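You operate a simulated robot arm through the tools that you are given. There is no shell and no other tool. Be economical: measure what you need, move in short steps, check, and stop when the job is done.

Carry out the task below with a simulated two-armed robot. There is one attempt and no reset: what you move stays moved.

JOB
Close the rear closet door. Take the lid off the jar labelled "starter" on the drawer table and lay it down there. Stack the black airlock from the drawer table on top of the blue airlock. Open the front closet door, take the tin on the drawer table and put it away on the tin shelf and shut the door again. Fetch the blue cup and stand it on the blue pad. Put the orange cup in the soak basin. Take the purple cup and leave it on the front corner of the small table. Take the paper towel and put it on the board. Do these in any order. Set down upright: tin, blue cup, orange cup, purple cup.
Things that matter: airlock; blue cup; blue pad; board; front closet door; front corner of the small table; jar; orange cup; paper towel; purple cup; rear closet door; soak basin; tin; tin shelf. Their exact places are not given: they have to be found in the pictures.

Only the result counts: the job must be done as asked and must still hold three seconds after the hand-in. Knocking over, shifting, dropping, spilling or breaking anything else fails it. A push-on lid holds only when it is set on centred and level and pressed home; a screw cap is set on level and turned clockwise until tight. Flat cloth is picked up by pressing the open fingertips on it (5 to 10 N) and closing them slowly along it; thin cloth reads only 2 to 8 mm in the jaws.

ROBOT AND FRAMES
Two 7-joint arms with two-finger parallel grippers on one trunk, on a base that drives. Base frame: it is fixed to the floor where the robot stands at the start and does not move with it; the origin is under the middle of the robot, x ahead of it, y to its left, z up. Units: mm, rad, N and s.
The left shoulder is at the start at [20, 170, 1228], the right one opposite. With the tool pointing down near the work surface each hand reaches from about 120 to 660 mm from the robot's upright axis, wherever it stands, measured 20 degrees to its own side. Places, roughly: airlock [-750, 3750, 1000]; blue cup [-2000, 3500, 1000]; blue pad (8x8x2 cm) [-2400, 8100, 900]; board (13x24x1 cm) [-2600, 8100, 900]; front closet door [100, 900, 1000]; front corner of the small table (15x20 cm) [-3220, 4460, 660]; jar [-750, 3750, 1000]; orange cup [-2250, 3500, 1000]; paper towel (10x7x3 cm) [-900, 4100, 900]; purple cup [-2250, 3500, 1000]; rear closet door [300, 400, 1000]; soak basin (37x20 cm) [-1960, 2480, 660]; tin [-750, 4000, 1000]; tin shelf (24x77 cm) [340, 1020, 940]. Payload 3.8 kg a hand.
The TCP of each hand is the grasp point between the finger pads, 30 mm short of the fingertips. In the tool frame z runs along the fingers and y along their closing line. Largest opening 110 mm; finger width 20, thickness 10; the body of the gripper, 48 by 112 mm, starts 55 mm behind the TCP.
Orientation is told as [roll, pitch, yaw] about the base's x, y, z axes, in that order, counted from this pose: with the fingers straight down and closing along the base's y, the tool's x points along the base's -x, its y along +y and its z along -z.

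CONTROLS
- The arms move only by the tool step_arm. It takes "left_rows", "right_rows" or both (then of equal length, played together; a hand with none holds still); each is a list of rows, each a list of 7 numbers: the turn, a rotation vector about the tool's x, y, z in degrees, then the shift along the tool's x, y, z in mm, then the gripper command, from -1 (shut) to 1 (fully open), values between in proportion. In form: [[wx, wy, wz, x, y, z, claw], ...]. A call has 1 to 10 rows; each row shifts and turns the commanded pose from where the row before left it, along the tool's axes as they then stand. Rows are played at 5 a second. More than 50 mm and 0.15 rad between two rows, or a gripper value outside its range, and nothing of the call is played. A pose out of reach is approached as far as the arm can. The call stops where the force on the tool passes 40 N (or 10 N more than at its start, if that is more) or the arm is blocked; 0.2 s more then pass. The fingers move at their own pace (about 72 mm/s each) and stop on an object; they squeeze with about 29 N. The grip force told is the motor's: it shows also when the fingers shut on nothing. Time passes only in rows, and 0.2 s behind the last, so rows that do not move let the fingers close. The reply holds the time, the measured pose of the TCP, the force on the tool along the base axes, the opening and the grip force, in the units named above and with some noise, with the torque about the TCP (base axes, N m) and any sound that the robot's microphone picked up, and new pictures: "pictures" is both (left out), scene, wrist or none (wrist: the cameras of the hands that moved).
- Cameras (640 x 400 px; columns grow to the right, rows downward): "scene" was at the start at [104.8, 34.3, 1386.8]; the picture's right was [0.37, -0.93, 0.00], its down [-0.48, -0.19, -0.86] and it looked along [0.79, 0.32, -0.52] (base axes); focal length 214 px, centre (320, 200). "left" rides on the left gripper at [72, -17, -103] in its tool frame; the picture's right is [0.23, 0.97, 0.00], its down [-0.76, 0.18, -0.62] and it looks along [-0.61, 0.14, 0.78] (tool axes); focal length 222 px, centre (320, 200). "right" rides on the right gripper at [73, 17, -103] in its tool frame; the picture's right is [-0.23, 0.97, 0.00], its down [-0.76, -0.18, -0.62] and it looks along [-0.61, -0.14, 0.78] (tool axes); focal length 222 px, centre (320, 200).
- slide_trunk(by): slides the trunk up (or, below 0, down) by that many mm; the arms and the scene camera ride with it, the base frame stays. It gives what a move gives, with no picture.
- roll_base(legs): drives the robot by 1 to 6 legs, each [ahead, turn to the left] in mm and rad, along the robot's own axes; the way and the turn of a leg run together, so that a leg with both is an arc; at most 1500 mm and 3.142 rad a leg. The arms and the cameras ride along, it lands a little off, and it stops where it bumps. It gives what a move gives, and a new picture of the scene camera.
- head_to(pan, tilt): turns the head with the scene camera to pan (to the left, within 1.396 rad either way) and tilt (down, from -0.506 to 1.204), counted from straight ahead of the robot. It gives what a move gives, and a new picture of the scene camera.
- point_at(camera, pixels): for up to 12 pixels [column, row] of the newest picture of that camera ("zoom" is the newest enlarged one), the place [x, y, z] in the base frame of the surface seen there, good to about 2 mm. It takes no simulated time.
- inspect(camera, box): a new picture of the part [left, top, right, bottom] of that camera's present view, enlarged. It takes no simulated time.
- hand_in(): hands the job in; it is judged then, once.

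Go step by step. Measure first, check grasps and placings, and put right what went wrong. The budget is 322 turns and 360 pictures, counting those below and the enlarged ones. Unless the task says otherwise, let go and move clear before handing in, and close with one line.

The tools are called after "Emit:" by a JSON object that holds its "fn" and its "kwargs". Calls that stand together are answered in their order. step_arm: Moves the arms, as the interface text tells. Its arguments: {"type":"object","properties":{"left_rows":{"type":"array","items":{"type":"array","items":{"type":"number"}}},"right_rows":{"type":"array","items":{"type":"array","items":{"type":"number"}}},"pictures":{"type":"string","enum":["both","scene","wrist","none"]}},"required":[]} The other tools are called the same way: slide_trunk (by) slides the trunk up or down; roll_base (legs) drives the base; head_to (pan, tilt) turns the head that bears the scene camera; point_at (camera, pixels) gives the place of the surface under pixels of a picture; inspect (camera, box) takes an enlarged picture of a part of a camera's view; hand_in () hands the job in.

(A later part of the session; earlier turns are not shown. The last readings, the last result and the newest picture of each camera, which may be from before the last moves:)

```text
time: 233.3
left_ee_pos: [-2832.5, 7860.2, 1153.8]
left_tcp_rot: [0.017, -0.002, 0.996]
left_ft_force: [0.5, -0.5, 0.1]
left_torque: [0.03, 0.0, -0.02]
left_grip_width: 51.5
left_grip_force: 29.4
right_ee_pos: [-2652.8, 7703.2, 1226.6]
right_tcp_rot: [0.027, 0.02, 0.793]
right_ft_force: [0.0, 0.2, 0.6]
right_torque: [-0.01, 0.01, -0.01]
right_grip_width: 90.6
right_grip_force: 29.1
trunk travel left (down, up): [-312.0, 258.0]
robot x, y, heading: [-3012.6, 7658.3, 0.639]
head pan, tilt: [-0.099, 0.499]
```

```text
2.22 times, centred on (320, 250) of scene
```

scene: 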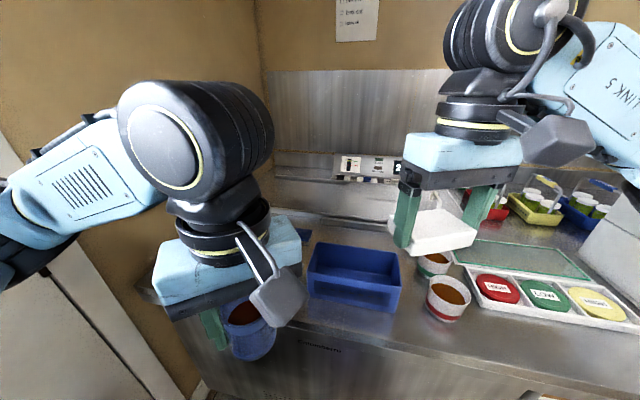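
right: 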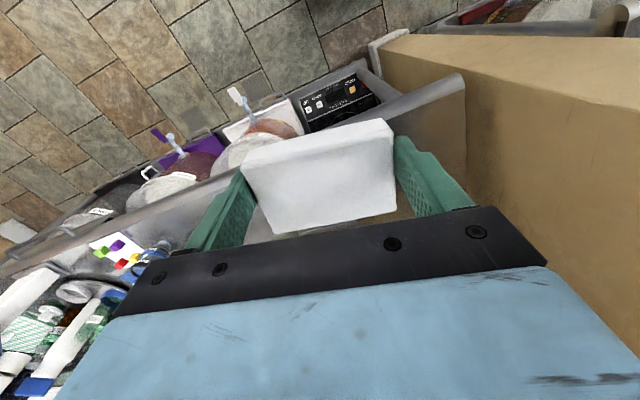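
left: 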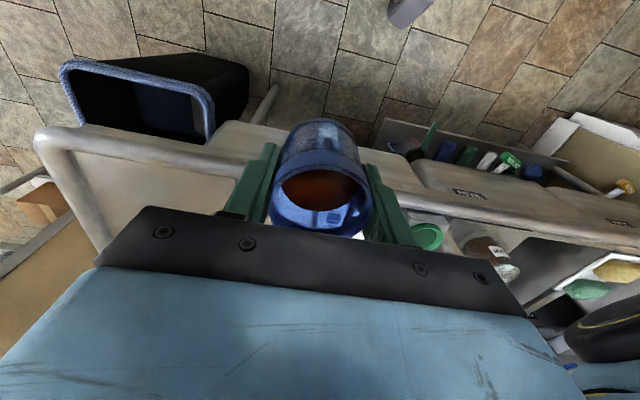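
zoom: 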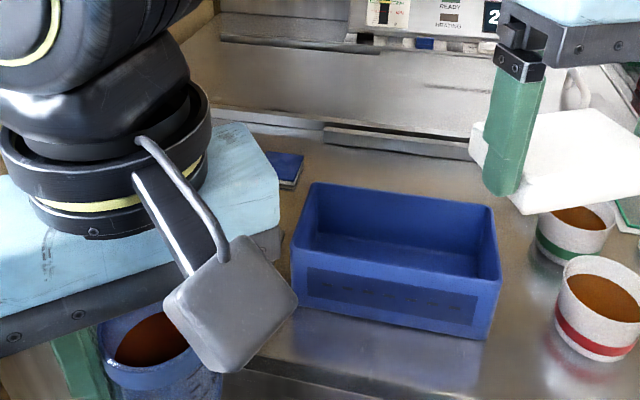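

Emit:
{"fn": "step_arm", "kwargs": {"left_rows": [[0, 0, 0, -10, 40, -20, -0.4], [0, 0, 0, -10, 40, -20, -0.4], [0, 0, 0, -10, 40, -20, -0.4]], "pictures": "scene"}}

Emit:
{"fn": "inspect", "kwargs": {"camera": "scene", "box": [120, 180, 420, 340]}}

```text
time: 234.1
left_ee_pos: [-2918.7, 7946.2, 1214.5]
left_tcp_rot: [0.015, 0.0, 0.993]
left_ft_force: [-0.2, -0.7, -1.0]
left_torque: [0.0, 0.0, -0.01]
left_grip_width: 51.2
left_grip_force: 28.5
right_ee_pos: [-2652.9, 7705.0, 1227.1]
right_tcp_rot: [0.027, 0.019, 0.794]
right_ft_force: [-0.6, 0.0, 0.1]
right_torque: [-0.01, -0.04, 0.0]
right_grip_width: 90.2
right_grip_force: 28.9
trunk travel left (down, up): [-312.0, 258.0]
robot x, y, heading: [-3014.9, 7657.4, 0.637]
head pan, tilt: [-0.099, 0.499]
```

scene: 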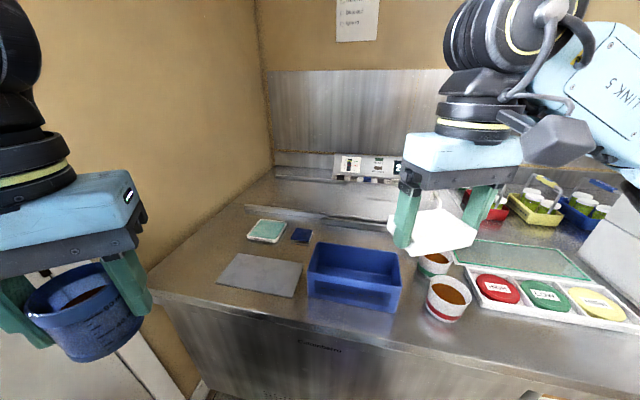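

```text
2.13 times, centred on (270, 260) of scene
```

zoom: 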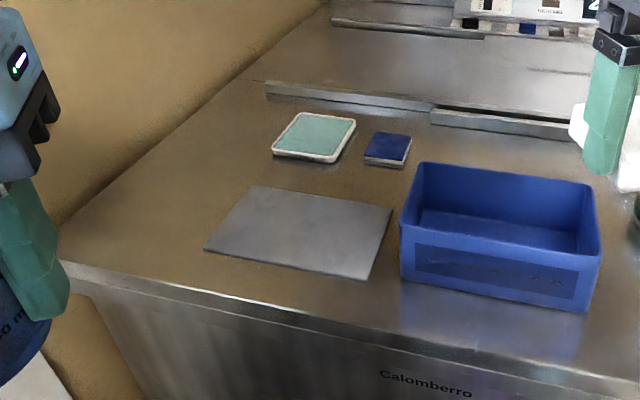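

Emit:
{"fn": "point_at", "kwargs": {"camera": "zoom", "pixels": [[207, 246], [250, 188], [390, 210], [365, 275], [300, 235], [366, 160], [378, 134], [410, 138], [404, 163], [388, 148], [312, 165], [400, 220]]}}

Emit:
{"fn": "point_at", "kwargs": {"camera": "zoom", "pixels": [[80, 262], [380, 325], [60, 240], [415, 168], [500, 200], [355, 125], [340, 160], [380, 60], [400, 90]]}}

```text
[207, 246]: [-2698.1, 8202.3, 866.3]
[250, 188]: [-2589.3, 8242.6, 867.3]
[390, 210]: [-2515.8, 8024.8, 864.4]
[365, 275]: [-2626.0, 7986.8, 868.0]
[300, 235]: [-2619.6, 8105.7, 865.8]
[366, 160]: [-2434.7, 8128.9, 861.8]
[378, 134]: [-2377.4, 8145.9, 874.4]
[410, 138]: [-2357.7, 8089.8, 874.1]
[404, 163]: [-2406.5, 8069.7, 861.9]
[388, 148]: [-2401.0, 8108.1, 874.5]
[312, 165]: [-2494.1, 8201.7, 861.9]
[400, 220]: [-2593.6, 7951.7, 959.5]
```

```text
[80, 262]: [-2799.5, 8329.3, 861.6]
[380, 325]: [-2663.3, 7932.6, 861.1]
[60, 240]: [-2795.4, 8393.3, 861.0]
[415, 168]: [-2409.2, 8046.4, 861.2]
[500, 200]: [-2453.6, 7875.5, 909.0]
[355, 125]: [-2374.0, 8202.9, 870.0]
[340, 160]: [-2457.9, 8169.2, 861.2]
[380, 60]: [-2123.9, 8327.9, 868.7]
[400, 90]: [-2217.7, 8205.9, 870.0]
```

Board centre (-2607,8114), top z 866; pad centre (-2396,8108), top z 874; table z 861. I'll move closer, to about (-2940,7815) facing the table squarely.

Emit:
{"fn": "roll_base", "kwargs": {"legs": [[0, 0.484], [150, 0], [0, -0.79]]}}

```text
time: 238.9
left_ee_pos: [-2776.5, 8043.5, 1214.5]
left_tcp_rot: [0.018, -0.001, 0.713]
left_ft_force: [-0.5, 0.2, -1.0]
left_torque: [-0.02, 0.01, 0.01]
left_grip_width: 51.3
left_grip_force: 29.3
right_ee_pos: [-2588.8, 7738.6, 1226.4]
right_tcp_rot: [0.03, 0.021, 0.515]
right_ft_force: [0.5, -0.5, 0.3]
right_torque: [0.03, 0.01, 0.01]
right_grip_width: 90.2
right_grip_force: 29.1
trunk travel left (down, up): [-312.0, 258.0]
robot x, y, heading: [-2949.4, 7792.2, 0.365]
head pan, tilt: [-0.099, 0.499]
```

scene: 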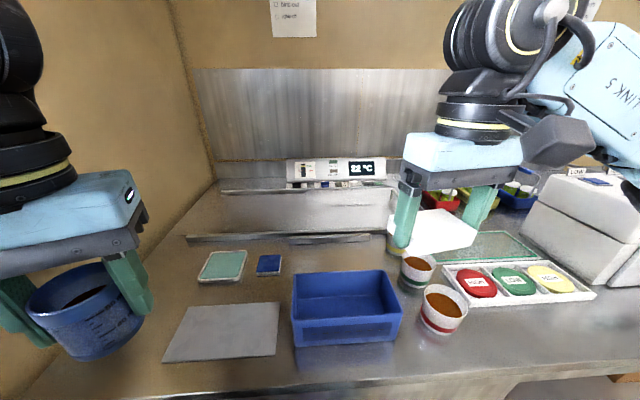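

Emit:
{"fn": "roll_base", "kwargs": {"legs": [[60, 0]]}}

Emit:
{"fn": "step_arm", "kwargs": {"left_rows": [[0, 0, 0, -36, -25, 0, -0.4], [0, 0, 0, -36, -25, 0, -0.4], [0, 0, 0, -36, -25, 0, -0.4], [0, 0, 0, -36, -25, 0, -0.4], [0, 0, 0, -36, -25, 0, -0.4], [0, 0, 0, -36, -25, 0, -0.4], [0, 0, 0, -30, -20, 20, -0.4], [0, 0, 0, 0, 0, 0, -0.4]], "pictures": "both"}}

```text
time: 239.9
left_ee_pos: [-2718.4, 8065.0, 1215.7]
left_tcp_rot: [0.017, -0.001, 0.711]
left_ft_force: [0.7, 0.6, -0.9]
left_torque: [0.03, 0.03, 0.05]
left_grip_width: 51.4
left_grip_force: 28.9
right_ee_pos: [-2530.7, 7759.9, 1226.2]
right_tcp_rot: [0.028, 0.022, 0.512]
right_ft_force: [0.8, -0.2, 0.3]
right_torque: [0.0, 0.01, 0.0]
right_grip_width: 90.3
right_grip_force: 29.2
trunk travel left (down, up): [-312.0, 258.0]
robot x, y, heading: [-2891.2, 7815.4, 0.353]
head pan, tilt: [-0.099, 0.499]
```

scene: 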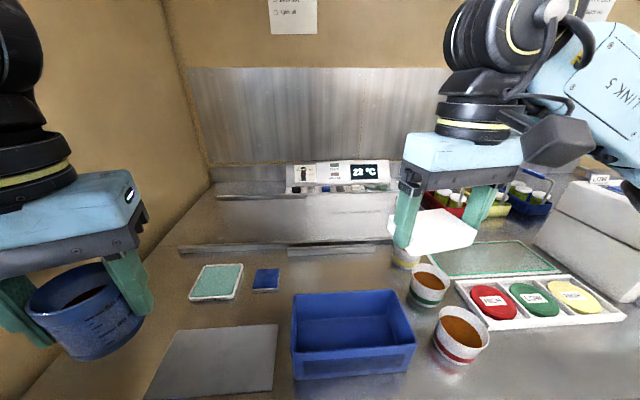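

```text
time: 241.7
left_ee_pos: [-2420.5, 8095.7, 1192.7]
left_tcp_rot: [0.016, -0.003, 0.711]
left_ft_force: [0.1, 0.7, -1.5]
left_torque: [0.0, -0.04, 0.01]
left_grip_width: 51.0
left_grip_force: 29.0
right_ee_pos: [-2534.0, 7759.0, 1226.9]
right_tcp_rot: [0.026, 0.02, 0.511]
right_ft_force: [0.2, 0.9, -0.7]
right_torque: [0.0, -0.01, 0.02]
right_grip_width: 90.5
right_grip_force: 29.1
trunk travel left (down, up): [-312.0, 258.0]
robot x, y, heading: [-2893.5, 7815.1, 0.357]
head pan, tilt: [-0.099, 0.499]
```

scene: 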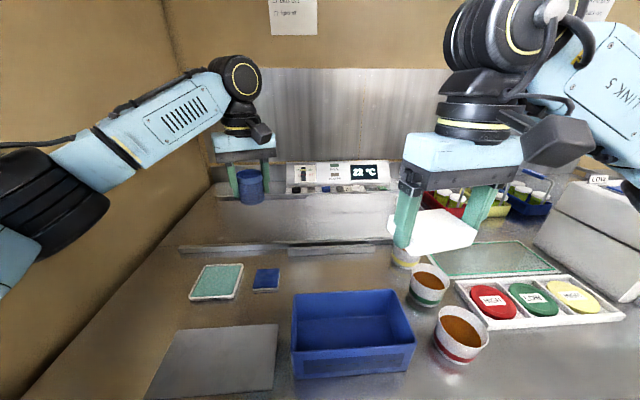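
left: 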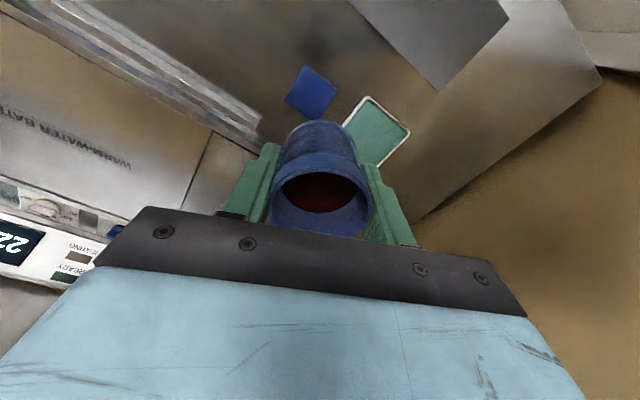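

Emit:
{"fn": "point_at", "kwargs": {"camera": "left", "pixels": [[303, 67], [336, 90], [316, 118], [287, 100], [311, 92]]}}

Emit:
{"fn": "point_at", "kwargs": {"camera": "scene", "pixels": [[266, 279], [255, 287], [279, 287], [258, 270], [278, 270], [232, 275]]}}

```text
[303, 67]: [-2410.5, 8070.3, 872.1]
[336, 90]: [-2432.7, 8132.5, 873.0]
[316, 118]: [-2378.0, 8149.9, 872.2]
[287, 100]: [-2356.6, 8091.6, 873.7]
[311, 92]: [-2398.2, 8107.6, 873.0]
```

```text
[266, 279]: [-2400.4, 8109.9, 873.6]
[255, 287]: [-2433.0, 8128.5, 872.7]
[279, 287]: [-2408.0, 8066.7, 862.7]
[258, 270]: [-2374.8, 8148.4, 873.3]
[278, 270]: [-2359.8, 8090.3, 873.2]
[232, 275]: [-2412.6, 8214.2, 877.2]
```

Emit:
{"fn": "step_arm", "kwargs": {"left_rows": [[0, 0, 0, -29, -5, 0, -0.4], [0, 0, 0, 0, 0, 45, -0.4], [0, 0, 0, 0, 0, 45, -0.4], [0, 0, 0, 0, 0, 45, -0.4], [0, 0, 0, 0, 0, 45, -0.4], [0, 0, 0, 0, 0, 45, -0.4], [0, 0, 0, 0, 0, 25, -0.4], [0, 0, 0, 0, 0, 0, -0.4]], "pictures": "wrist"}}

Emit:
{"fn": "inspect", "kwargs": {"camera": "scene", "box": [200, 200, 340, 320]}}

```text
time: 243.5
left_ee_pos: [-2401.9, 8116.8, 940.7]
left_tcp_rot: [0.019, -0.001, 0.712]
left_ft_force: [0.0, 0.5, -0.9]
left_torque: [0.03, 0.0, -0.03]
left_grip_width: 51.1
left_grip_force: 29.2
right_ee_pos: [-2532.8, 7759.1, 1225.6]
right_tcp_rot: [0.028, 0.021, 0.512]
right_ft_force: [0.3, 0.7, -0.2]
right_torque: [0.01, 0.02, 0.02]
right_grip_width: 90.2
right_grip_force: 28.9
trunk travel left (down, up): [-312.0, 258.0]
robot x, y, heading: [-2891.8, 7814.8, 0.357]
head pan, tilt: [-0.099, 0.499]
```

left: 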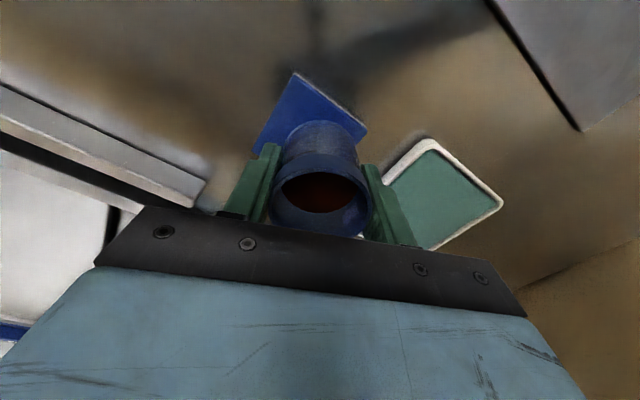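

```text
3.33 times, centred on (270, 260) of scene
```

zoom: 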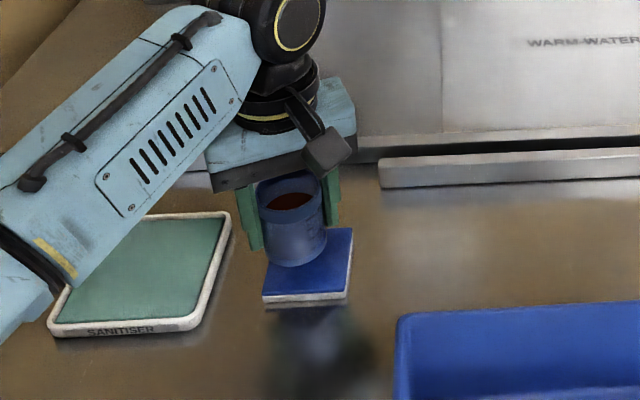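

Emit:
{"fn": "step_arm", "kwargs": {"left_rows": [[0, 0, 0, 0, -8, 0, -0.4], [0, 0, 0, 0, 0, 12, -0.4], [0, 0, 0, 0, 0, 8, -0.4], [0, 0, 0, 0, 0, 0, -0.4]], "pictures": "none"}}

Emit:
{"fn": "inspect", "kwargs": {"camera": "scene", "box": [220, 220, 320, 300]}}

```text
time: 244.5
left_ee_pos: [-2395.5, 8108.8, 921.9]
left_tcp_rot: [0.018, -0.001, 0.714]
left_ft_force: [0.5, 0.5, -1.3]
left_torque: [0.02, -0.03, 0.0]
left_grip_width: 51.2
left_grip_force: 29.4
right_ee_pos: [-2532.3, 7758.4, 1225.6]
right_tcp_rot: [0.028, 0.019, 0.51]
right_ft_force: [-0.7, 0.4, -0.2]
right_torque: [-0.01, -0.01, 0.05]
right_grip_width: 90.6
right_grip_force: 29.2
trunk travel left (down, up): [-312.0, 258.0]
robot x, y, heading: [-2891.2, 7818.6, 0.353]
head pan, tilt: [-0.099, 0.499]
```

```text
5.00 times, centred on (270, 260) of scene
```

zoom: 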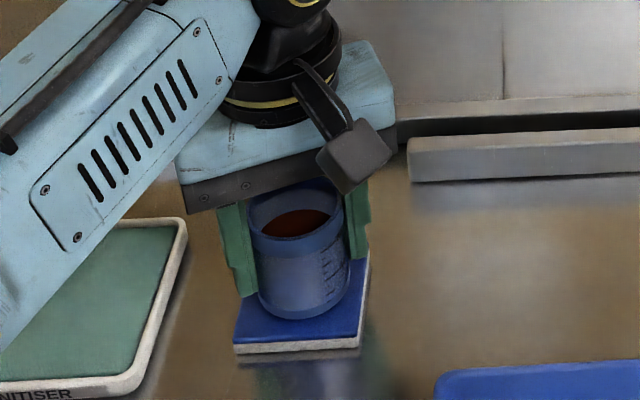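

Emit:
{"fn": "step_arm", "kwargs": {"left_rows": [[0, 0, 0, 0, 0, 3, -0.4], [0, 0, 0, 0, 0, 3, -0.4], [0, 0, 0, 0, 0, 2, -0.4], [0, 0, 0, 0, 0, 0, -0.4]], "pictures": "none"}}

```text
time: 245.5
left_ee_pos: [-2395.2, 8109.5, 917.3]
left_tcp_rot: [0.015, -0.008, 0.711]
left_ft_force: [0.5, 0.2, 21.4]
left_torque: [-0.32, -0.11, -0.02]
left_grip_width: 51.2
left_grip_force: 29.1
right_ee_pos: [-2534.2, 7757.8, 1227.0]
right_tcp_rot: [0.028, 0.018, 0.511]
right_ft_force: [-0.3, 0.3, -0.5]
right_torque: [0.01, 0.0, 0.01]
right_grip_width: 90.3
right_grip_force: 28.8
trunk travel left (down, up): [-312.0, 258.0]
robot x, y, heading: [-2888.3, 7818.5, 0.358]
head pan, tilt: [-0.099, 0.499]
```

Contact (21 N). Ease up slightly, release to a modest opening and rise straight up.

Emit:
{"fn": "step_arm", "kwargs": {"left_rows": [[0, 0, 0, 0, 0, -3, -0.4], [0, 0, 0, 0, 0, 0, 0], [0, 0, 0, 0, 0, 0, 0.2], [0, 0, 0, 0, 0, 0, 0.2], [0, 0, 0, 0, 0, -30, 0.2], [0, 0, 0, 0, 0, -45, 0.2], [0, 0, 0, 0, 0, -45, 0.2], [0, 0, 0, 0, 0, -45, 0.2], [0, 0, 0, 0, 0, -45, 0.2]]}}

Emit:
{"fn": "inspect", "kwargs": {"camera": "scene", "box": [220, 220, 320, 300]}}

```text
time: 247.5
left_ee_pos: [-2394.1, 8103.2, 1128.4]
left_tcp_rot: [0.018, 0.0, 0.711]
left_ft_force: [0.8, 0.1, 0.6]
left_torque: [0.0, -0.02, -0.02]
left_grip_width: 66.2
left_grip_force: 0.1
right_ee_pos: [-2533.9, 7758.6, 1226.6]
right_tcp_rot: [0.029, 0.02, 0.51]
right_ft_force: [0.4, -0.8, -0.3]
right_torque: [0.03, -0.02, -0.01]
right_grip_width: 90.3
right_grip_force: 28.9
trunk travel left (down, up): [-312.0, 258.0]
robot x, y, heading: [-2888.8, 7813.9, 0.364]
head pan, tilt: [-0.099, 0.499]
```

scene: 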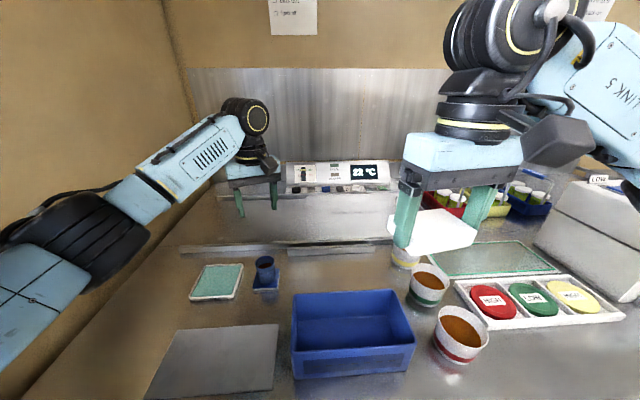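
left: 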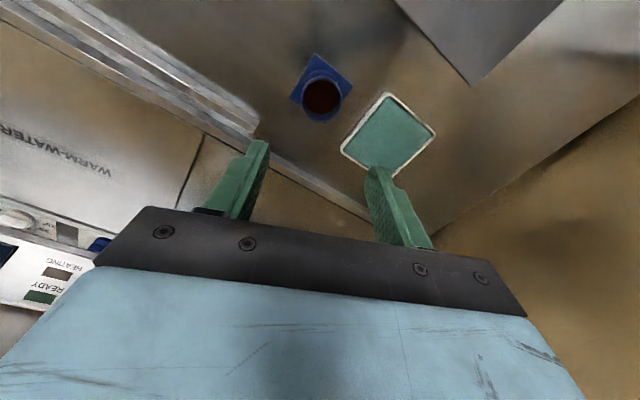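

```text
5.00 times, centred on (270, 260) of scene
```

zoom: 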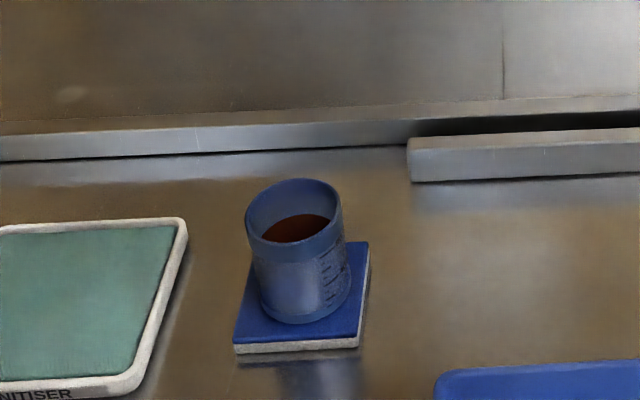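

The blue cup stands on its pad. Now move the left arm out of the way to place the towel.

Emit:
{"fn": "step_arm", "kwargs": {"left_rows": [[0, 0, 0, 31, 33, -15, 0], [0, 0, 0, 31, 33, -15, 0], [0, 0, 0, 31, 33, -15, 0], [0, 0, 0, 31, 33, -15, 0], [0, 0, 0, 31, 33, -15, 0], [0, 0, 0, 31, 33, 0, 0], [0, 0, 0, 31, 33, 0, 0], [0, 0, 0, 31, 33, 0, 0]], "pictures": "none"}}

Emit:
{"fn": "step_arm", "kwargs": {"right_rows": [[0, 0, 0, -20, 42, 0, -0.5], [0, 0, 0, -20, 42, 0, -0.5], [0, 0, 0, -20, 42, 0, -0.5], [0, 0, 0, -10, 45, 0, -0.5], [0, 0, 0, -5, 46, 0, -0.5], [0, 0, 0, -5, 46, 0, -0.5]]}}

```text
time: 249.3
left_ee_pos: [-2742.0, 8136.3, 1210.8]
left_tcp_rot: [0.032, 0.0, 0.701]
left_ft_force: [0.0, -0.6, 0.2]
left_torque: [-0.01, 0.01, 0.0]
left_grip_width: 55.0
left_grip_force: 0.0
right_ee_pos: [-2523.9, 7750.1, 1224.1]
right_tcp_rot: [0.036, 0.022, 0.511]
right_ft_force: [-0.3, -0.3, -0.1]
right_torque: [0.04, -0.03, 0.01]
right_grip_width: 90.3
right_grip_force: 29.1
trunk travel left (down, up): [-312.0, 258.0]
robot x, y, heading: [-2894.2, 7813.7, 0.351]
head pan, tilt: [-0.099, 0.499]
```

```text
time: 250.7
left_ee_pos: [-2743.4, 8137.6, 1210.7]
left_tcp_rot: [0.031, -0.001, 0.706]
left_ft_force: [0.7, 0.4, -0.4]
left_torque: [0.0, 0.0, 0.01]
left_grip_width: 55.1
left_grip_force: 0.1
right_ee_pos: [-2585.3, 8016.7, 1231.7]
right_tcp_rot: [0.035, 0.022, 0.511]
right_ft_force: [0.0, -0.6, 0.0]
right_torque: [-0.02, 0.02, -0.02]
right_grip_width: 90.4
right_grip_force: 29.2
trunk travel left (down, up): [-312.0, 258.0]
robot x, y, heading: [-2894.4, 7819.1, 0.363]
head pan, tilt: [-0.099, 0.499]
```

scene: 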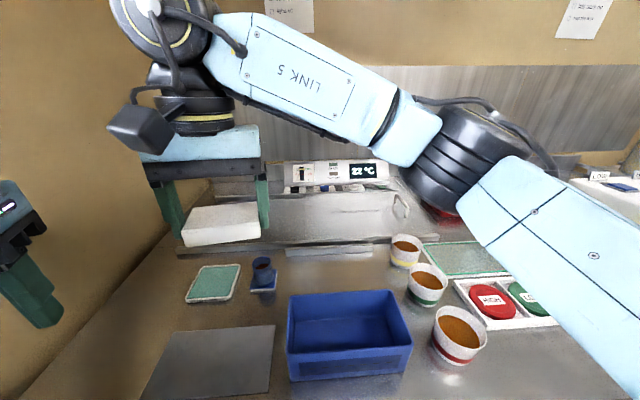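
right: 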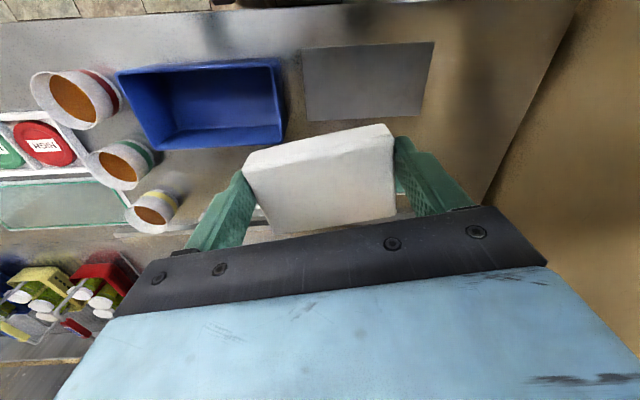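

Emit:
{"fn": "step_arm", "kwargs": {"right_rows": [[0, 0, 5.4, -10, 33, 0, -0.5], [0, 0, 5.4, -7, 34, 0, -0.5], [0, 0, 0, 0, 0, 45, -0.5], [0, 0, 0, 0, 0, 45, -0.5], [0, 0, 0, 0, 0, 45, -0.5], [0, 0, 0, 0, 0, 45, -0.5], [0, 0, 0, 0, 0, 45, -0.5], [0, 0, 0, 0, 0, 45, -0.5], [0, 0, 0, 0, 0, 20, -0.5], [0, 0, 0, 0, 0, 0, -0.5]]}}

```text
time: 252.9
left_ee_pos: [-2742.2, 8137.3, 1211.8]
left_tcp_rot: [0.03, -0.002, 0.706]
left_ft_force: [-0.3, 0.2, -0.2]
left_torque: [-0.03, -0.04, 0.0]
left_grip_width: 55.2
left_grip_force: 0.1
right_ee_pos: [-2611.2, 8092.1, 944.3]
right_tcp_rot: [0.032, 0.031, 0.324]
right_ft_force: [-0.5, -0.5, 0.0]
right_torque: [0.01, 0.01, -0.02]
right_grip_width: 90.1
right_grip_force: 29.1
trunk travel left (down, up): [-312.0, 258.0]
robot x, y, heading: [-2891.5, 7816.7, 0.355]
head pan, tilt: [-0.099, 0.499]
```

scene: 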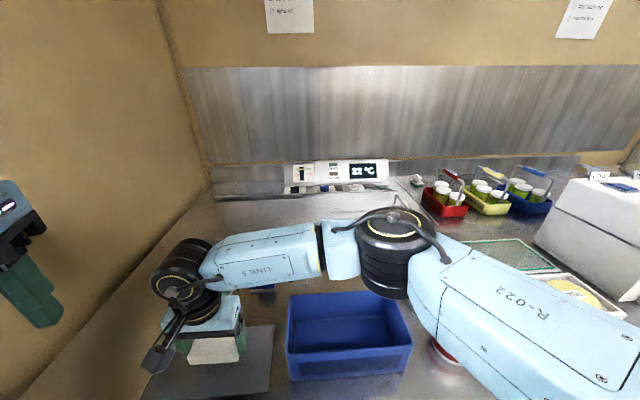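
right: 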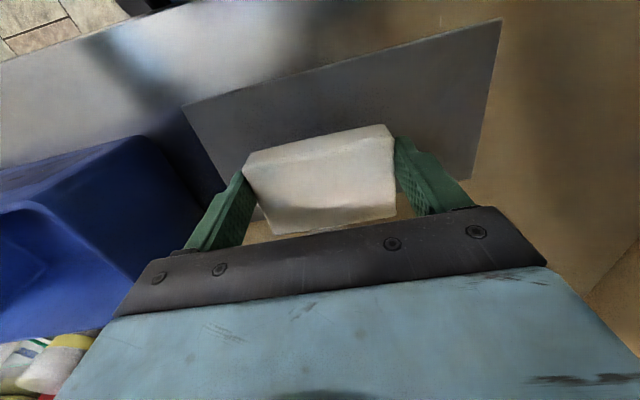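

Emit:
{"fn": "step_arm", "kwargs": {"right_rows": [[0, 0, 0, -6, 0, 20, -0.5], [0, 0, 0, 0, 0, 15, -0.5], [0, 0, 0, 0, 0, 4, -0.5], [0, 0, 0, 0, 0, 3, -0.5], [0, 0, 0, 0, 0, 0, -0.5]], "pictures": "wrist"}}

```text
time: 254.1
left_ee_pos: [-2743.8, 8136.4, 1211.3]
left_tcp_rot: [0.028, -0.002, 0.707]
left_ft_force: [-0.8, 0.3, 0.3]
left_torque: [0.0, -0.01, 0.01]
left_grip_width: 54.8
left_grip_force: 0.2
right_ee_pos: [-2605.7, 8095.8, 902.1]
right_tcp_rot: [0.032, 0.03, 0.324]
right_ft_force: [0.3, 1.0, 7.0]
right_torque: [-0.21, -0.41, 0.01]
right_grip_width: 90.6
right_grip_force: 28.5
trunk travel left (down, up): [-312.0, 258.0]
robot x, y, heading: [-2889.1, 7817.0, 0.357]
head pan, tilt: [-0.099, 0.499]
```

right: 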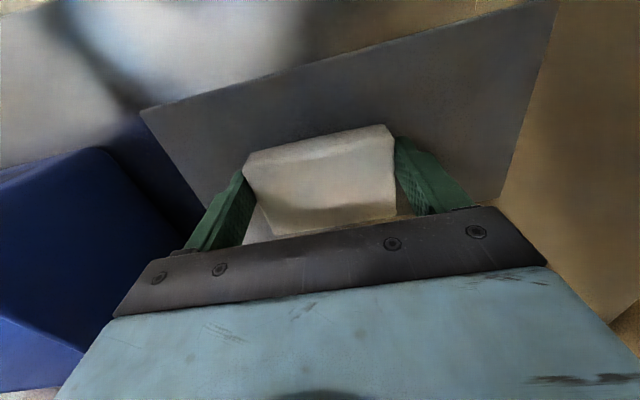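

Contact at z 902 (7 N). Release and lift.

Emit:
{"fn": "step_arm", "kwargs": {"right_rows": [[0, 0, 0, 0, 0, 0, 0.9], [0, 0, 0, 0, 0, 0, 0.9], [0, 0, 0, 0, 0, -35, 0.9], [0, 0, 0, 0, 0, -45, 0.9], [0, 0, 0, 0, 0, -45, 0.9], [0, 0, 0, 0, 0, -45, 0.9], [0, 0, 0, 0, 0, -45, 0.9], [0, 0, 0, 0, -40, -30, 0.5], [0, 0, 0, 0, -45, 0, 0.5], [0, 0, 0, 0, -45, 0, 0.5]]}}

Emit:
{"fn": "inspect", "kwargs": {"camera": "right", "box": [160, 0, 560, 250]}}

```text
time: 256.3
left_ee_pos: [-2744.5, 8137.3, 1211.9]
left_tcp_rot: [0.027, -0.002, 0.707]
left_ft_force: [0.3, -0.4, -0.1]
left_torque: [-0.02, 0.02, -0.01]
left_grip_width: 55.3
left_grip_force: 0.1
right_ee_pos: [-2558.9, 7965.9, 1142.9]
right_tcp_rot: [0.031, 0.028, 0.323]
right_ft_force: [0.9, 0.6, -0.3]
right_torque: [-0.01, 0.03, 0.01]
right_grip_width: 82.5
right_grip_force: 0.1
trunk travel left (down, up): [-312.0, 258.0]
robot x, y, heading: [-2891.7, 7817.1, 0.363]
head pan, tilt: [-0.099, 0.499]
```

scene: 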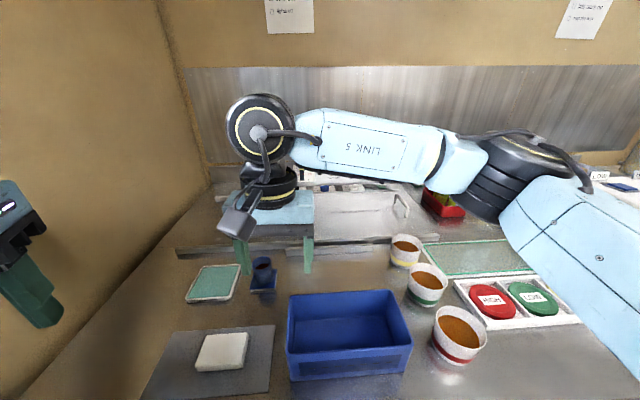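
right: 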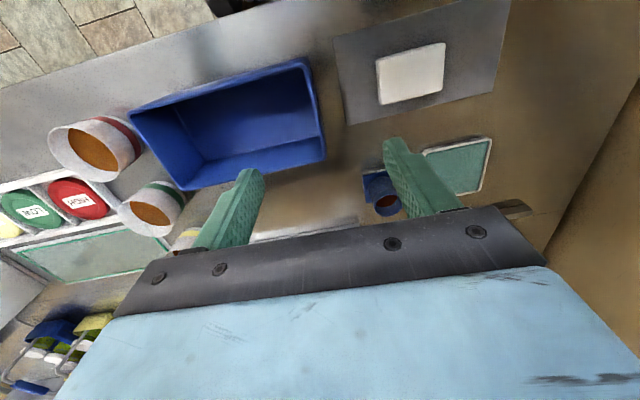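

```text
1.60 times, centred on (360, 125) of right
```

zoom: 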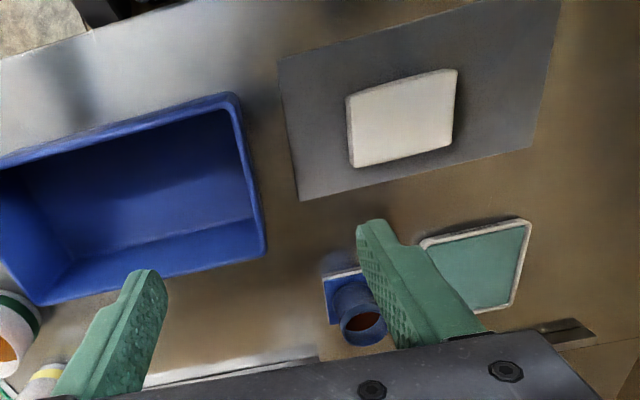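

Towel is on the board. Retract the right hand, back out and return to the sink counter.

Emit:
{"fn": "step_arm", "kwargs": {"right_rows": [[0, 0, 0, 20, -35, -25, 0], [0, 0, 0, 20, -35, -25, 0], [0, 0, 0, 30, -30, -25, 0], [0, 0, 0, 40, 0, -20, 0]], "pictures": "none"}}

Emit:
{"fn": "roll_base", "kwargs": {"legs": [[-200, 0], [0, -1.575]]}}

```text
time: 257.3
left_ee_pos: [-2742.8, 8136.2, 1211.5]
left_tcp_rot: [0.028, -0.001, 0.706]
left_ft_force: [-0.5, -0.3, 0.0]
left_torque: [-0.02, 0.05, 0.0]
left_grip_width: 55.3
left_grip_force: 0.0
right_ee_pos: [-2624.2, 7834.5, 1237.6]
right_tcp_rot: [0.03, 0.026, 0.323]
right_ft_force: [-0.5, -0.5, 0.4]
right_torque: [0.04, 0.0, 0.01]
right_grip_width: 55.3
right_grip_force: 0.1
trunk travel left (down, up): [-312.0, 258.0]
robot x, y, heading: [-2892.5, 7815.3, 0.357]
head pan, tilt: [-0.099, 0.499]
```

```text
time: 262.7
left_ee_pos: [-2749.1, 7609.0, 1209.3]
left_tcp_rot: [0.016, -0.002, -0.844]
left_ft_force: [0.0, -1.2, 0.3]
left_torque: [-0.02, 0.02, 0.02]
left_grip_width: 55.2
left_grip_force: 0.0
right_ee_pos: [-3050.0, 7484.1, 1239.0]
right_tcp_rot: [0.022, 0.024, -1.231]
right_ft_force: [-0.7, 0.2, 0.7]
right_torque: [0.04, -0.01, 0.0]
right_grip_width: 55.1
right_grip_force: 0.1
trunk travel left (down, up): [-312.0, 258.0]
robot x, y, heading: [-3081.9, 7747.5, -1.195]
head pan, tilt: [-0.099, 0.499]
```

scene: 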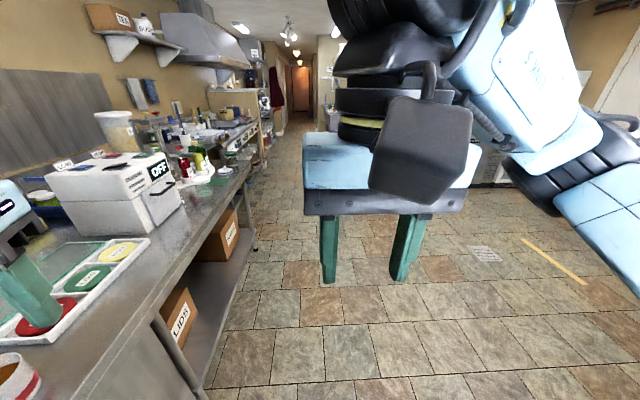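

Emit:
{"fn": "roll_base", "kwargs": {"legs": [[0, -0.15], [1300, 0], [0, 0.26], [1490, 0]]}}

Emit:
{"fn": "head_to", "kwargs": {"pan": 0.9, "tilt": 0.4}}

Emit:
{"fn": "head_to", "kwargs": {"pan": -0.9, "tilt": 0.4}}

```text
time: 277.8
left_ee_pos: [-1691.2, 5086.3, 1209.3]
left_tcp_rot: [0.017, -0.003, -0.702]
left_ft_force: [-0.5, -1.2, -0.4]
left_torque: [0.0, 0.01, 0.01]
left_grip_width: 55.0
left_grip_force: 0.0
right_ee_pos: [-1970.8, 4920.7, 1240.5]
right_tcp_rot: [0.024, 0.026, -1.089]
right_ft_force: [-0.3, -0.2, 0.7]
right_torque: [0.0, 0.01, 0.01]
right_grip_width: 55.3
right_grip_force: 0.0
trunk travel left (down, up): [-312.0, 258.0]
robot x, y, heading: [-2038.9, 5173.4, -1.056]
head pan, tilt: [-0.099, 0.499]
```

scene: 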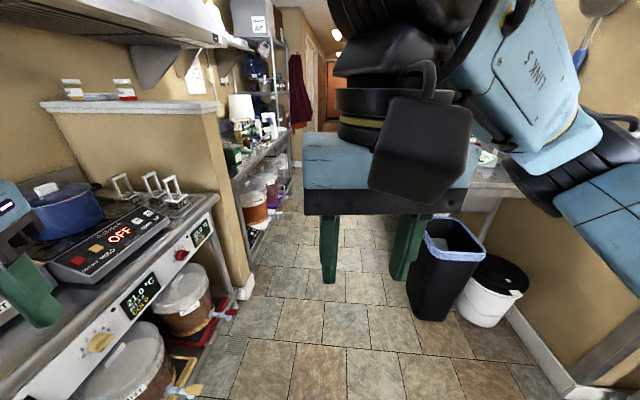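

```text
time: 279.1
left_ee_pos: [-1691.4, 5086.3, 1209.1]
left_tcp_rot: [0.017, -0.001, -0.701]
left_ft_force: [-0.6, 0.3, -0.3]
left_torque: [0.01, -0.01, 0.01]
left_grip_width: 55.3
left_grip_force: 0.0
right_ee_pos: [-1969.7, 4920.0, 1238.8]
right_tcp_rot: [0.023, 0.026, -1.104]
right_ft_force: [53.5, -15.1, -12.6]
right_torque: [1.04, 6.34, -3.75]
right_grip_width: 55.0
right_grip_force: 0.1
trunk travel left (down, up): [-312.0, 258.0]
robot x, y, heading: [-2041.3, 5174.0, -1.057]
head pan, tilt: [0.901, 0.4]
```

scene: 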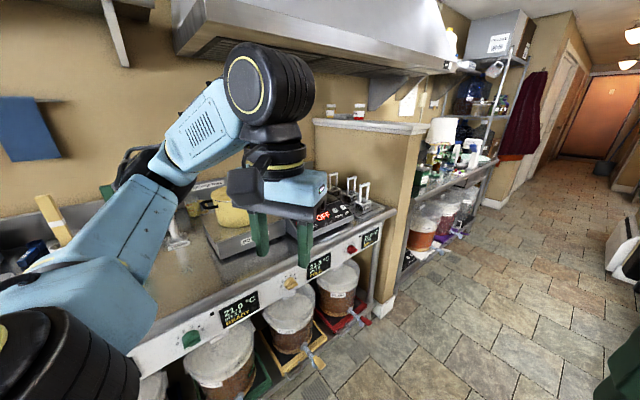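

```text
time: 280.9
left_ee_pos: [-1691.0, 5087.3, 1210.0]
left_tcp_rot: [0.018, -0.002, -0.702]
left_ft_force: [0.4, 0.3, -0.6]
left_torque: [0.02, -0.01, -0.04]
left_grip_width: 55.3
left_grip_force: 0.0
right_ee_pos: [-1970.4, 4921.6, 1239.3]
right_tcp_rot: [0.021, 0.024, -1.089]
right_ft_force: [-0.9, 0.4, -0.1]
right_torque: [0.02, 0.03, 0.0]
right_grip_width: 55.3
right_grip_force: 0.1
trunk travel left (down, up): [-312.0, 258.0]
robot x, y, heading: [-2043.4, 5176.1, -1.058]
head pan, tilt: [-0.901, 0.4]
```

scene: 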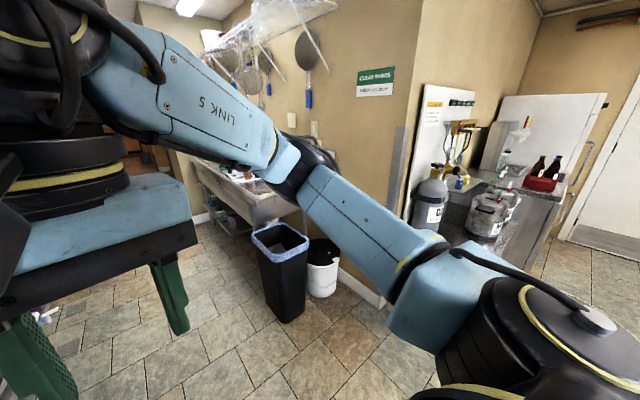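

Emit:
{"fn": "point_at", "kwargs": {"camera": "scene", "pixels": [[540, 195], [500, 185], [460, 200], [285, 230], [330, 245], [560, 190], [235, 200], [345, 300], [455, 150], [480, 240]]}}

Emit:
{"fn": "inspect", "kwargs": {"camera": "scene", "box": [400, 80, 600, 270]}}

```text
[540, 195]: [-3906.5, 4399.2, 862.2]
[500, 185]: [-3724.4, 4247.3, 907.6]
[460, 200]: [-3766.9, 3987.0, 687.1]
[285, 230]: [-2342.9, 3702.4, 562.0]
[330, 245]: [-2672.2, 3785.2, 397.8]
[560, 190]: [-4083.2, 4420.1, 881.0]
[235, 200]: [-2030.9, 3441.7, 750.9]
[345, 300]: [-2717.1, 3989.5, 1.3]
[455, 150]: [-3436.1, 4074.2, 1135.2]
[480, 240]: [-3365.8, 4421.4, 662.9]
```

```text
2.11 times, centred on (500, 175) of scene
```

zoom: 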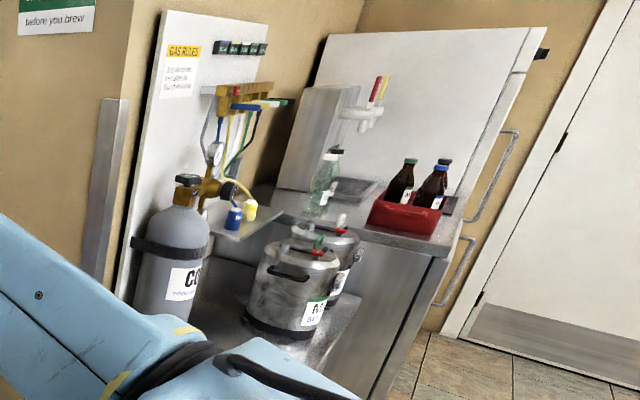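

Emit:
{"fn": "roll_base", "kwargs": {"legs": [[0, -0.178], [1030, 0], [0, -0.03], [670, 0], [0, -1.874]]}}

Emit:
{"fn": "head_to", "kwargs": {"pan": 0.0, "tilt": 0.5}}

```text
time: 294.9
left_ee_pos: [-1760.4, 3332.1, 1210.9]
left_tcp_rot: [0.017, 0.0, -2.775]
left_ft_force: [0.1, -0.2, 0.0]
left_torque: [0.02, 0.01, 0.0]
left_grip_width: 54.9
left_grip_force: 0.1
right_ee_pos: [-1770.4, 3656.7, 1240.2]
right_tcp_rot: [0.024, 0.024, 3.121]
right_ft_force: [-0.6, 0.4, -0.4]
right_torque: [-0.04, 0.0, 0.03]
right_grip_width: 55.0
right_grip_force: 0.1
trunk travel left (down, up): [-312.0, 258.0]
robot x, y, heading: [-1513.4, 3593.6, -3.131]
head pan, tilt: [-0.901, 0.4]
```

scene: 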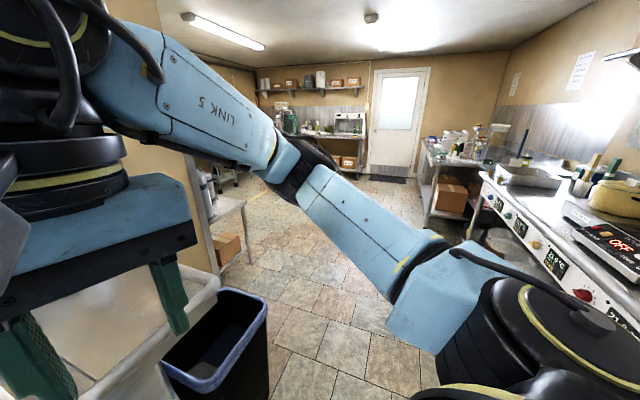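

```text
time: 296.1
left_ee_pos: [-1759.5, 3332.1, 1209.2]
left_tcp_rot: [0.017, -0.001, -2.774]
left_ft_force: [-1.4, 0.5, 0.6]
left_torque: [-0.03, -0.02, 0.02]
left_grip_width: 55.1
left_grip_force: 0.0
right_ee_pos: [-1770.5, 3656.6, 1240.0]
right_tcp_rot: [0.023, 0.026, 3.119]
right_ft_force: [-0.9, -0.4, 0.8]
right_torque: [0.0, -0.04, 0.01]
right_grip_width: 54.9
right_grip_force: 0.1
trunk travel left (down, up): [-312.0, 258.0]
robot x, y, heading: [-1516.4, 3593.4, -3.127]
head pan, tilt: [0.0, 0.499]
```

scene: 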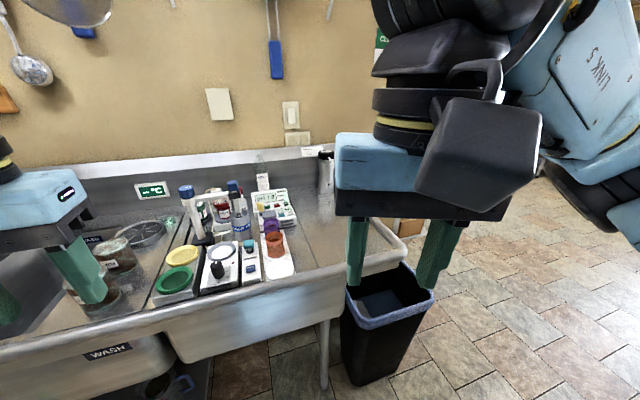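

Emit:
{"fn": "roll_base", "kwargs": {"legs": [[0, 0.81], [183, 0], [0, -0.82]]}}

Emit:
{"fn": "inspect", "kwargs": {"camera": "scene", "box": [160, 160, 400, 340]}}

```text
time: 301.9
left_ee_pos: [-1879.1, 3186.8, 1209.7]
left_tcp_rot: [0.017, -0.001, -2.753]
left_ft_force: [0.3, -0.3, 0.2]
left_torque: [-0.03, -0.04, -0.03]
left_grip_width: 54.9
left_grip_force: 0.0
right_ee_pos: [-1896.5, 3512.3, 1238.9]
right_tcp_rot: [0.023, 0.025, -3.141]
right_ft_force: [0.5, -0.3, 0.4]
right_torque: [-0.01, 0.02, -0.01]
right_grip_width: 54.9
right_grip_force: 0.1
trunk travel left (down, up): [-312.0, 258.0]
robot x, y, heading: [-1641.1, 3453.4, -3.109]
head pan, tilt: [0.0, 0.499]
```

scene: 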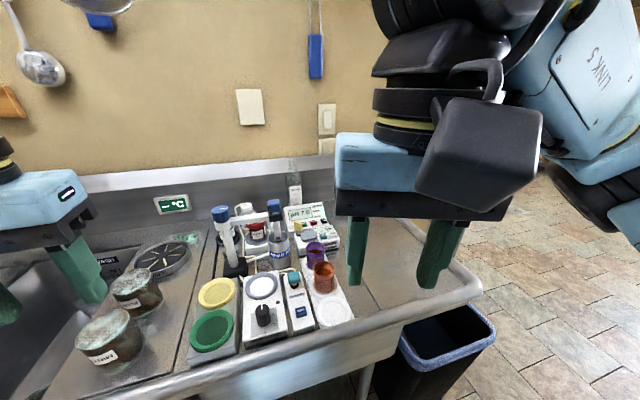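

```text
2.22 times, centred on (280, 250) of scene
```

zoom: 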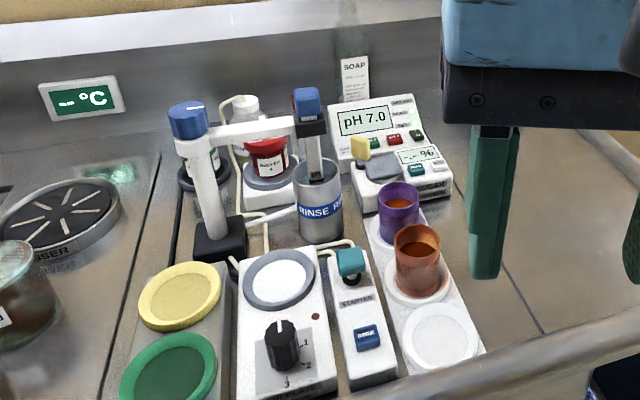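

Emit:
{"fn": "point_at", "kwargs": {"camera": "zoom", "pixels": [[380, 197], [417, 197], [398, 186], [399, 207], [399, 203], [397, 236], [438, 242], [417, 226], [417, 255], [417, 248], [370, 185], [365, 230]]}}

Emit:
{"fn": "point_at", "kwargs": {"camera": "zoom", "pixels": [[400, 195], [355, 262], [372, 300], [425, 185], [342, 210], [370, 172], [360, 150], [440, 190], [378, 240], [440, 290]]}}

```text
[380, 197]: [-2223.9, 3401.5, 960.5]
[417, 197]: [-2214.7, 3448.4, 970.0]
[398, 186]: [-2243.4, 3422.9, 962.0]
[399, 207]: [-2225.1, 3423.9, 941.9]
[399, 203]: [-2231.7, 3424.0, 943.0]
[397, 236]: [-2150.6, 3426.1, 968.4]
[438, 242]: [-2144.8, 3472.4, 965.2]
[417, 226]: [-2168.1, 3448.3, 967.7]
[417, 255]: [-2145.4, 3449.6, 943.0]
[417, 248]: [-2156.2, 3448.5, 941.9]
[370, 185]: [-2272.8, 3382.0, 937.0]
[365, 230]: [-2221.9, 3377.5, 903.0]
```

```text
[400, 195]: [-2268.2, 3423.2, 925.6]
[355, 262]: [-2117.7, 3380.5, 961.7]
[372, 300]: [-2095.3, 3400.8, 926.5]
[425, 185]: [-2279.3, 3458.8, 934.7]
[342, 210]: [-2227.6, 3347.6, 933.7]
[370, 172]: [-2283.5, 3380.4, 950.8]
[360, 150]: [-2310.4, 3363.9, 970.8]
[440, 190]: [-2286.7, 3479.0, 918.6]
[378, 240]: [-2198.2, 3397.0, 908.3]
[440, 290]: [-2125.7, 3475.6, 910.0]
```

Emit:
{"fn": "step_arm", "kwargs": {"left_rows": [[0, 0, 3.6, -24.9, -38.8, 0, 0.3], [0, 0, 0, -24.9, -38.8, 0, 0.3], [0, 0, 0, -24.9, -38.8, 0, 0.3], [0, 0, 0, -24.9, -38.8, 0, 0.3], [0, 0, 0, -24.9, -38.8, 0, 0.3], [0, 0, 0, -24.9, -38.8, 0, 0.3], [0, 0, 0, -24.9, -38.8, 0, 0.3], [0, 0, 0, -24.9, -38.8, 0, 0.3], [0, 0, 0, -24.9, -38.8, 20, 0.3], [0, 0, 0, 0, 0, 40, 0.3]], "right_rows": [[0, 0, 0, 0, -40, 0, 0.3], [0, 0, 0, 0, -40, 0, 0.3], [0, 0, 0, 0, -40, 0, 0.3], [0, 0, 0, 0, 0, 0, 0.3], [0, 0, 0, 0, 0, 0, 0.3], [0, 0, 0, 0, 0, 0, 0.3], [0, 0, 0, 0, 0, 0, 0.3], [0, 0, 0, 0, 0, 0, 0.3], [0, 0, 0, 0, 0, 0, 0.3], [0, 0, 0, 0, 0, 0, 0.3]]}}

```text
refused: row 9 steps farther than a row can; nothing moved
```

Emit:
{"fn": "step_arm", "kwargs": {"left_rows": [[0, 0, 3.6, -24.9, -38.8, 0, 0.3], [0, 0, 0, -24.9, -38.8, 0, 0.3], [0, 0, 0, -24.9, -38.8, 0, 0.3], [0, 0, 0, -24.9, -38.8, 0, 0.3], [0, 0, 0, -24.9, -38.8, 0, 0.3], [0, 0, 0, -24.9, -38.8, 0, 0.3], [0, 0, 0, -24.9, -38.8, 0, 0.3], [0, 0, 0, -24.9, -38.8, 0, 0.3], [0, 0, 0, -24.9, -38.8, 0, 0.3], [0, 0, 0, 0, 0, 45, 0.3]], "right_rows": [[0, 0, 0, 0, -40, 0, 0.3], [0, 0, 0, 0, -40, 0, 0.3], [0, 0, 0, 0, -40, 0, 0.3], [0, 0, 0, 0, 0, 0, 0.3], [0, 0, 0, 0, 0, 0, 0.3], [0, 0, 0, 0, 0, 0, 0.3], [0, 0, 0, 0, 0, 0, 0.3], [0, 0, 0, 0, 0, 0, 0.3], [0, 0, 0, 0, 0, 0, 0.3], [0, 0, 0, 0, 0, 0, 0.3]]}}

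```text
time: 304.1
left_ee_pos: [-2203.3, 3433.0, 1156.4]
left_tcp_rot: [0.015, 0.003, -2.816]
left_ft_force: [0.3, -1.1, 0.6]
left_torque: [0.03, -0.02, -0.02]
left_grip_width: 71.7
left_grip_force: 0.0
left hand out of reach, approached as far as the arm can: row 9
right_ee_pos: [-1900.0, 3627.6, 1236.4]
right_tcp_rot: [0.019, 0.025, -3.14]
right_ft_force: [0.4, -1.1, -0.6]
right_torque: [0.08, -0.01, -0.01]
right_grip_width: 71.5
right_grip_force: 0.0
trunk travel left (down, up): [-312.0, 258.0]
robot x, y, heading: [-1638.1, 3457.9, -3.113]
head pan, tilt: [0.0, 0.499]
```

scene: 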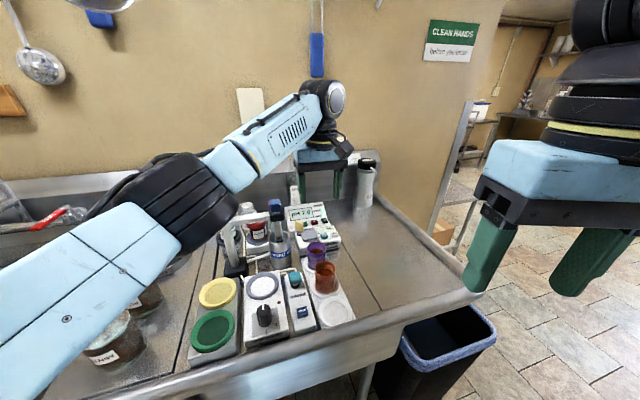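
right: 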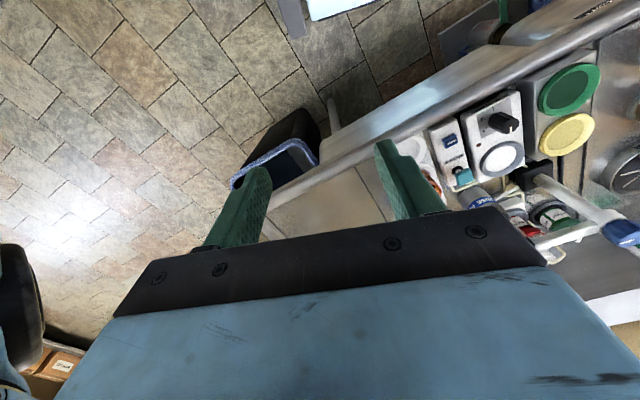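
left: 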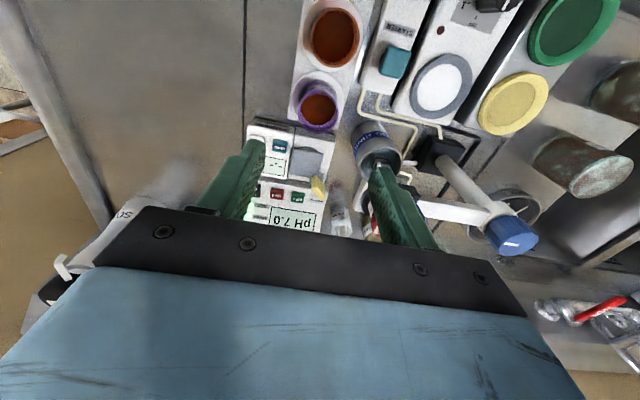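

Emit:
{"fn": "point_at", "kwargs": {"camera": "left", "pixels": [[440, 208], [512, 225], [380, 165], [395, 150], [360, 140], [317, 105], [300, 105], [336, 108], [318, 125], [320, 85], [318, 188]]}}

Emit:
{"fn": "roll_base", "kwargs": {"legs": [[35, 0]]}}

```text
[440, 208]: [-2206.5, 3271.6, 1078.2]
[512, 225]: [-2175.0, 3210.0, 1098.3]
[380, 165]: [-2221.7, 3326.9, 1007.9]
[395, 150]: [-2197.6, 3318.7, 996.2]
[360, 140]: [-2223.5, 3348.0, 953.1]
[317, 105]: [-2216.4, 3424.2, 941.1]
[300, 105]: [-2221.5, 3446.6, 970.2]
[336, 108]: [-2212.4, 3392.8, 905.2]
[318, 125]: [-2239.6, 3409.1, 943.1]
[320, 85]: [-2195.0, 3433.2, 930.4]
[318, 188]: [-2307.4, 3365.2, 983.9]
```

```text
time: 304.9
left_ee_pos: [-2239.8, 3435.5, 1157.9]
left_tcp_rot: [0.018, -0.001, -2.817]
left_ft_force: [-0.5, 0.4, 0.5]
left_torque: [-0.03, -0.03, -0.01]
left_grip_width: 71.4
left_grip_force: 0.1
right_ee_pos: [-1932.8, 3629.1, 1235.7]
right_tcp_rot: [0.021, 0.027, 3.142]
right_ft_force: [-0.4, -0.7, -0.3]
right_torque: [0.02, -0.04, -0.04]
right_grip_width: 71.5
right_grip_force: 0.1
trunk travel left (down, up): [-312.0, 258.0]
robot x, y, heading: [-1679.5, 3453.4, -3.107]
head pan, tilt: [0.0, 0.499]
```

scene: 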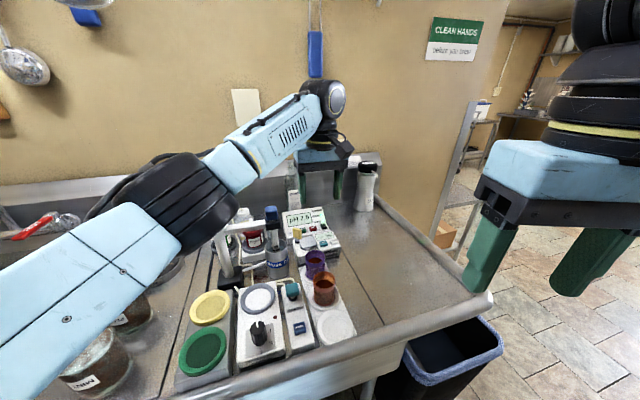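

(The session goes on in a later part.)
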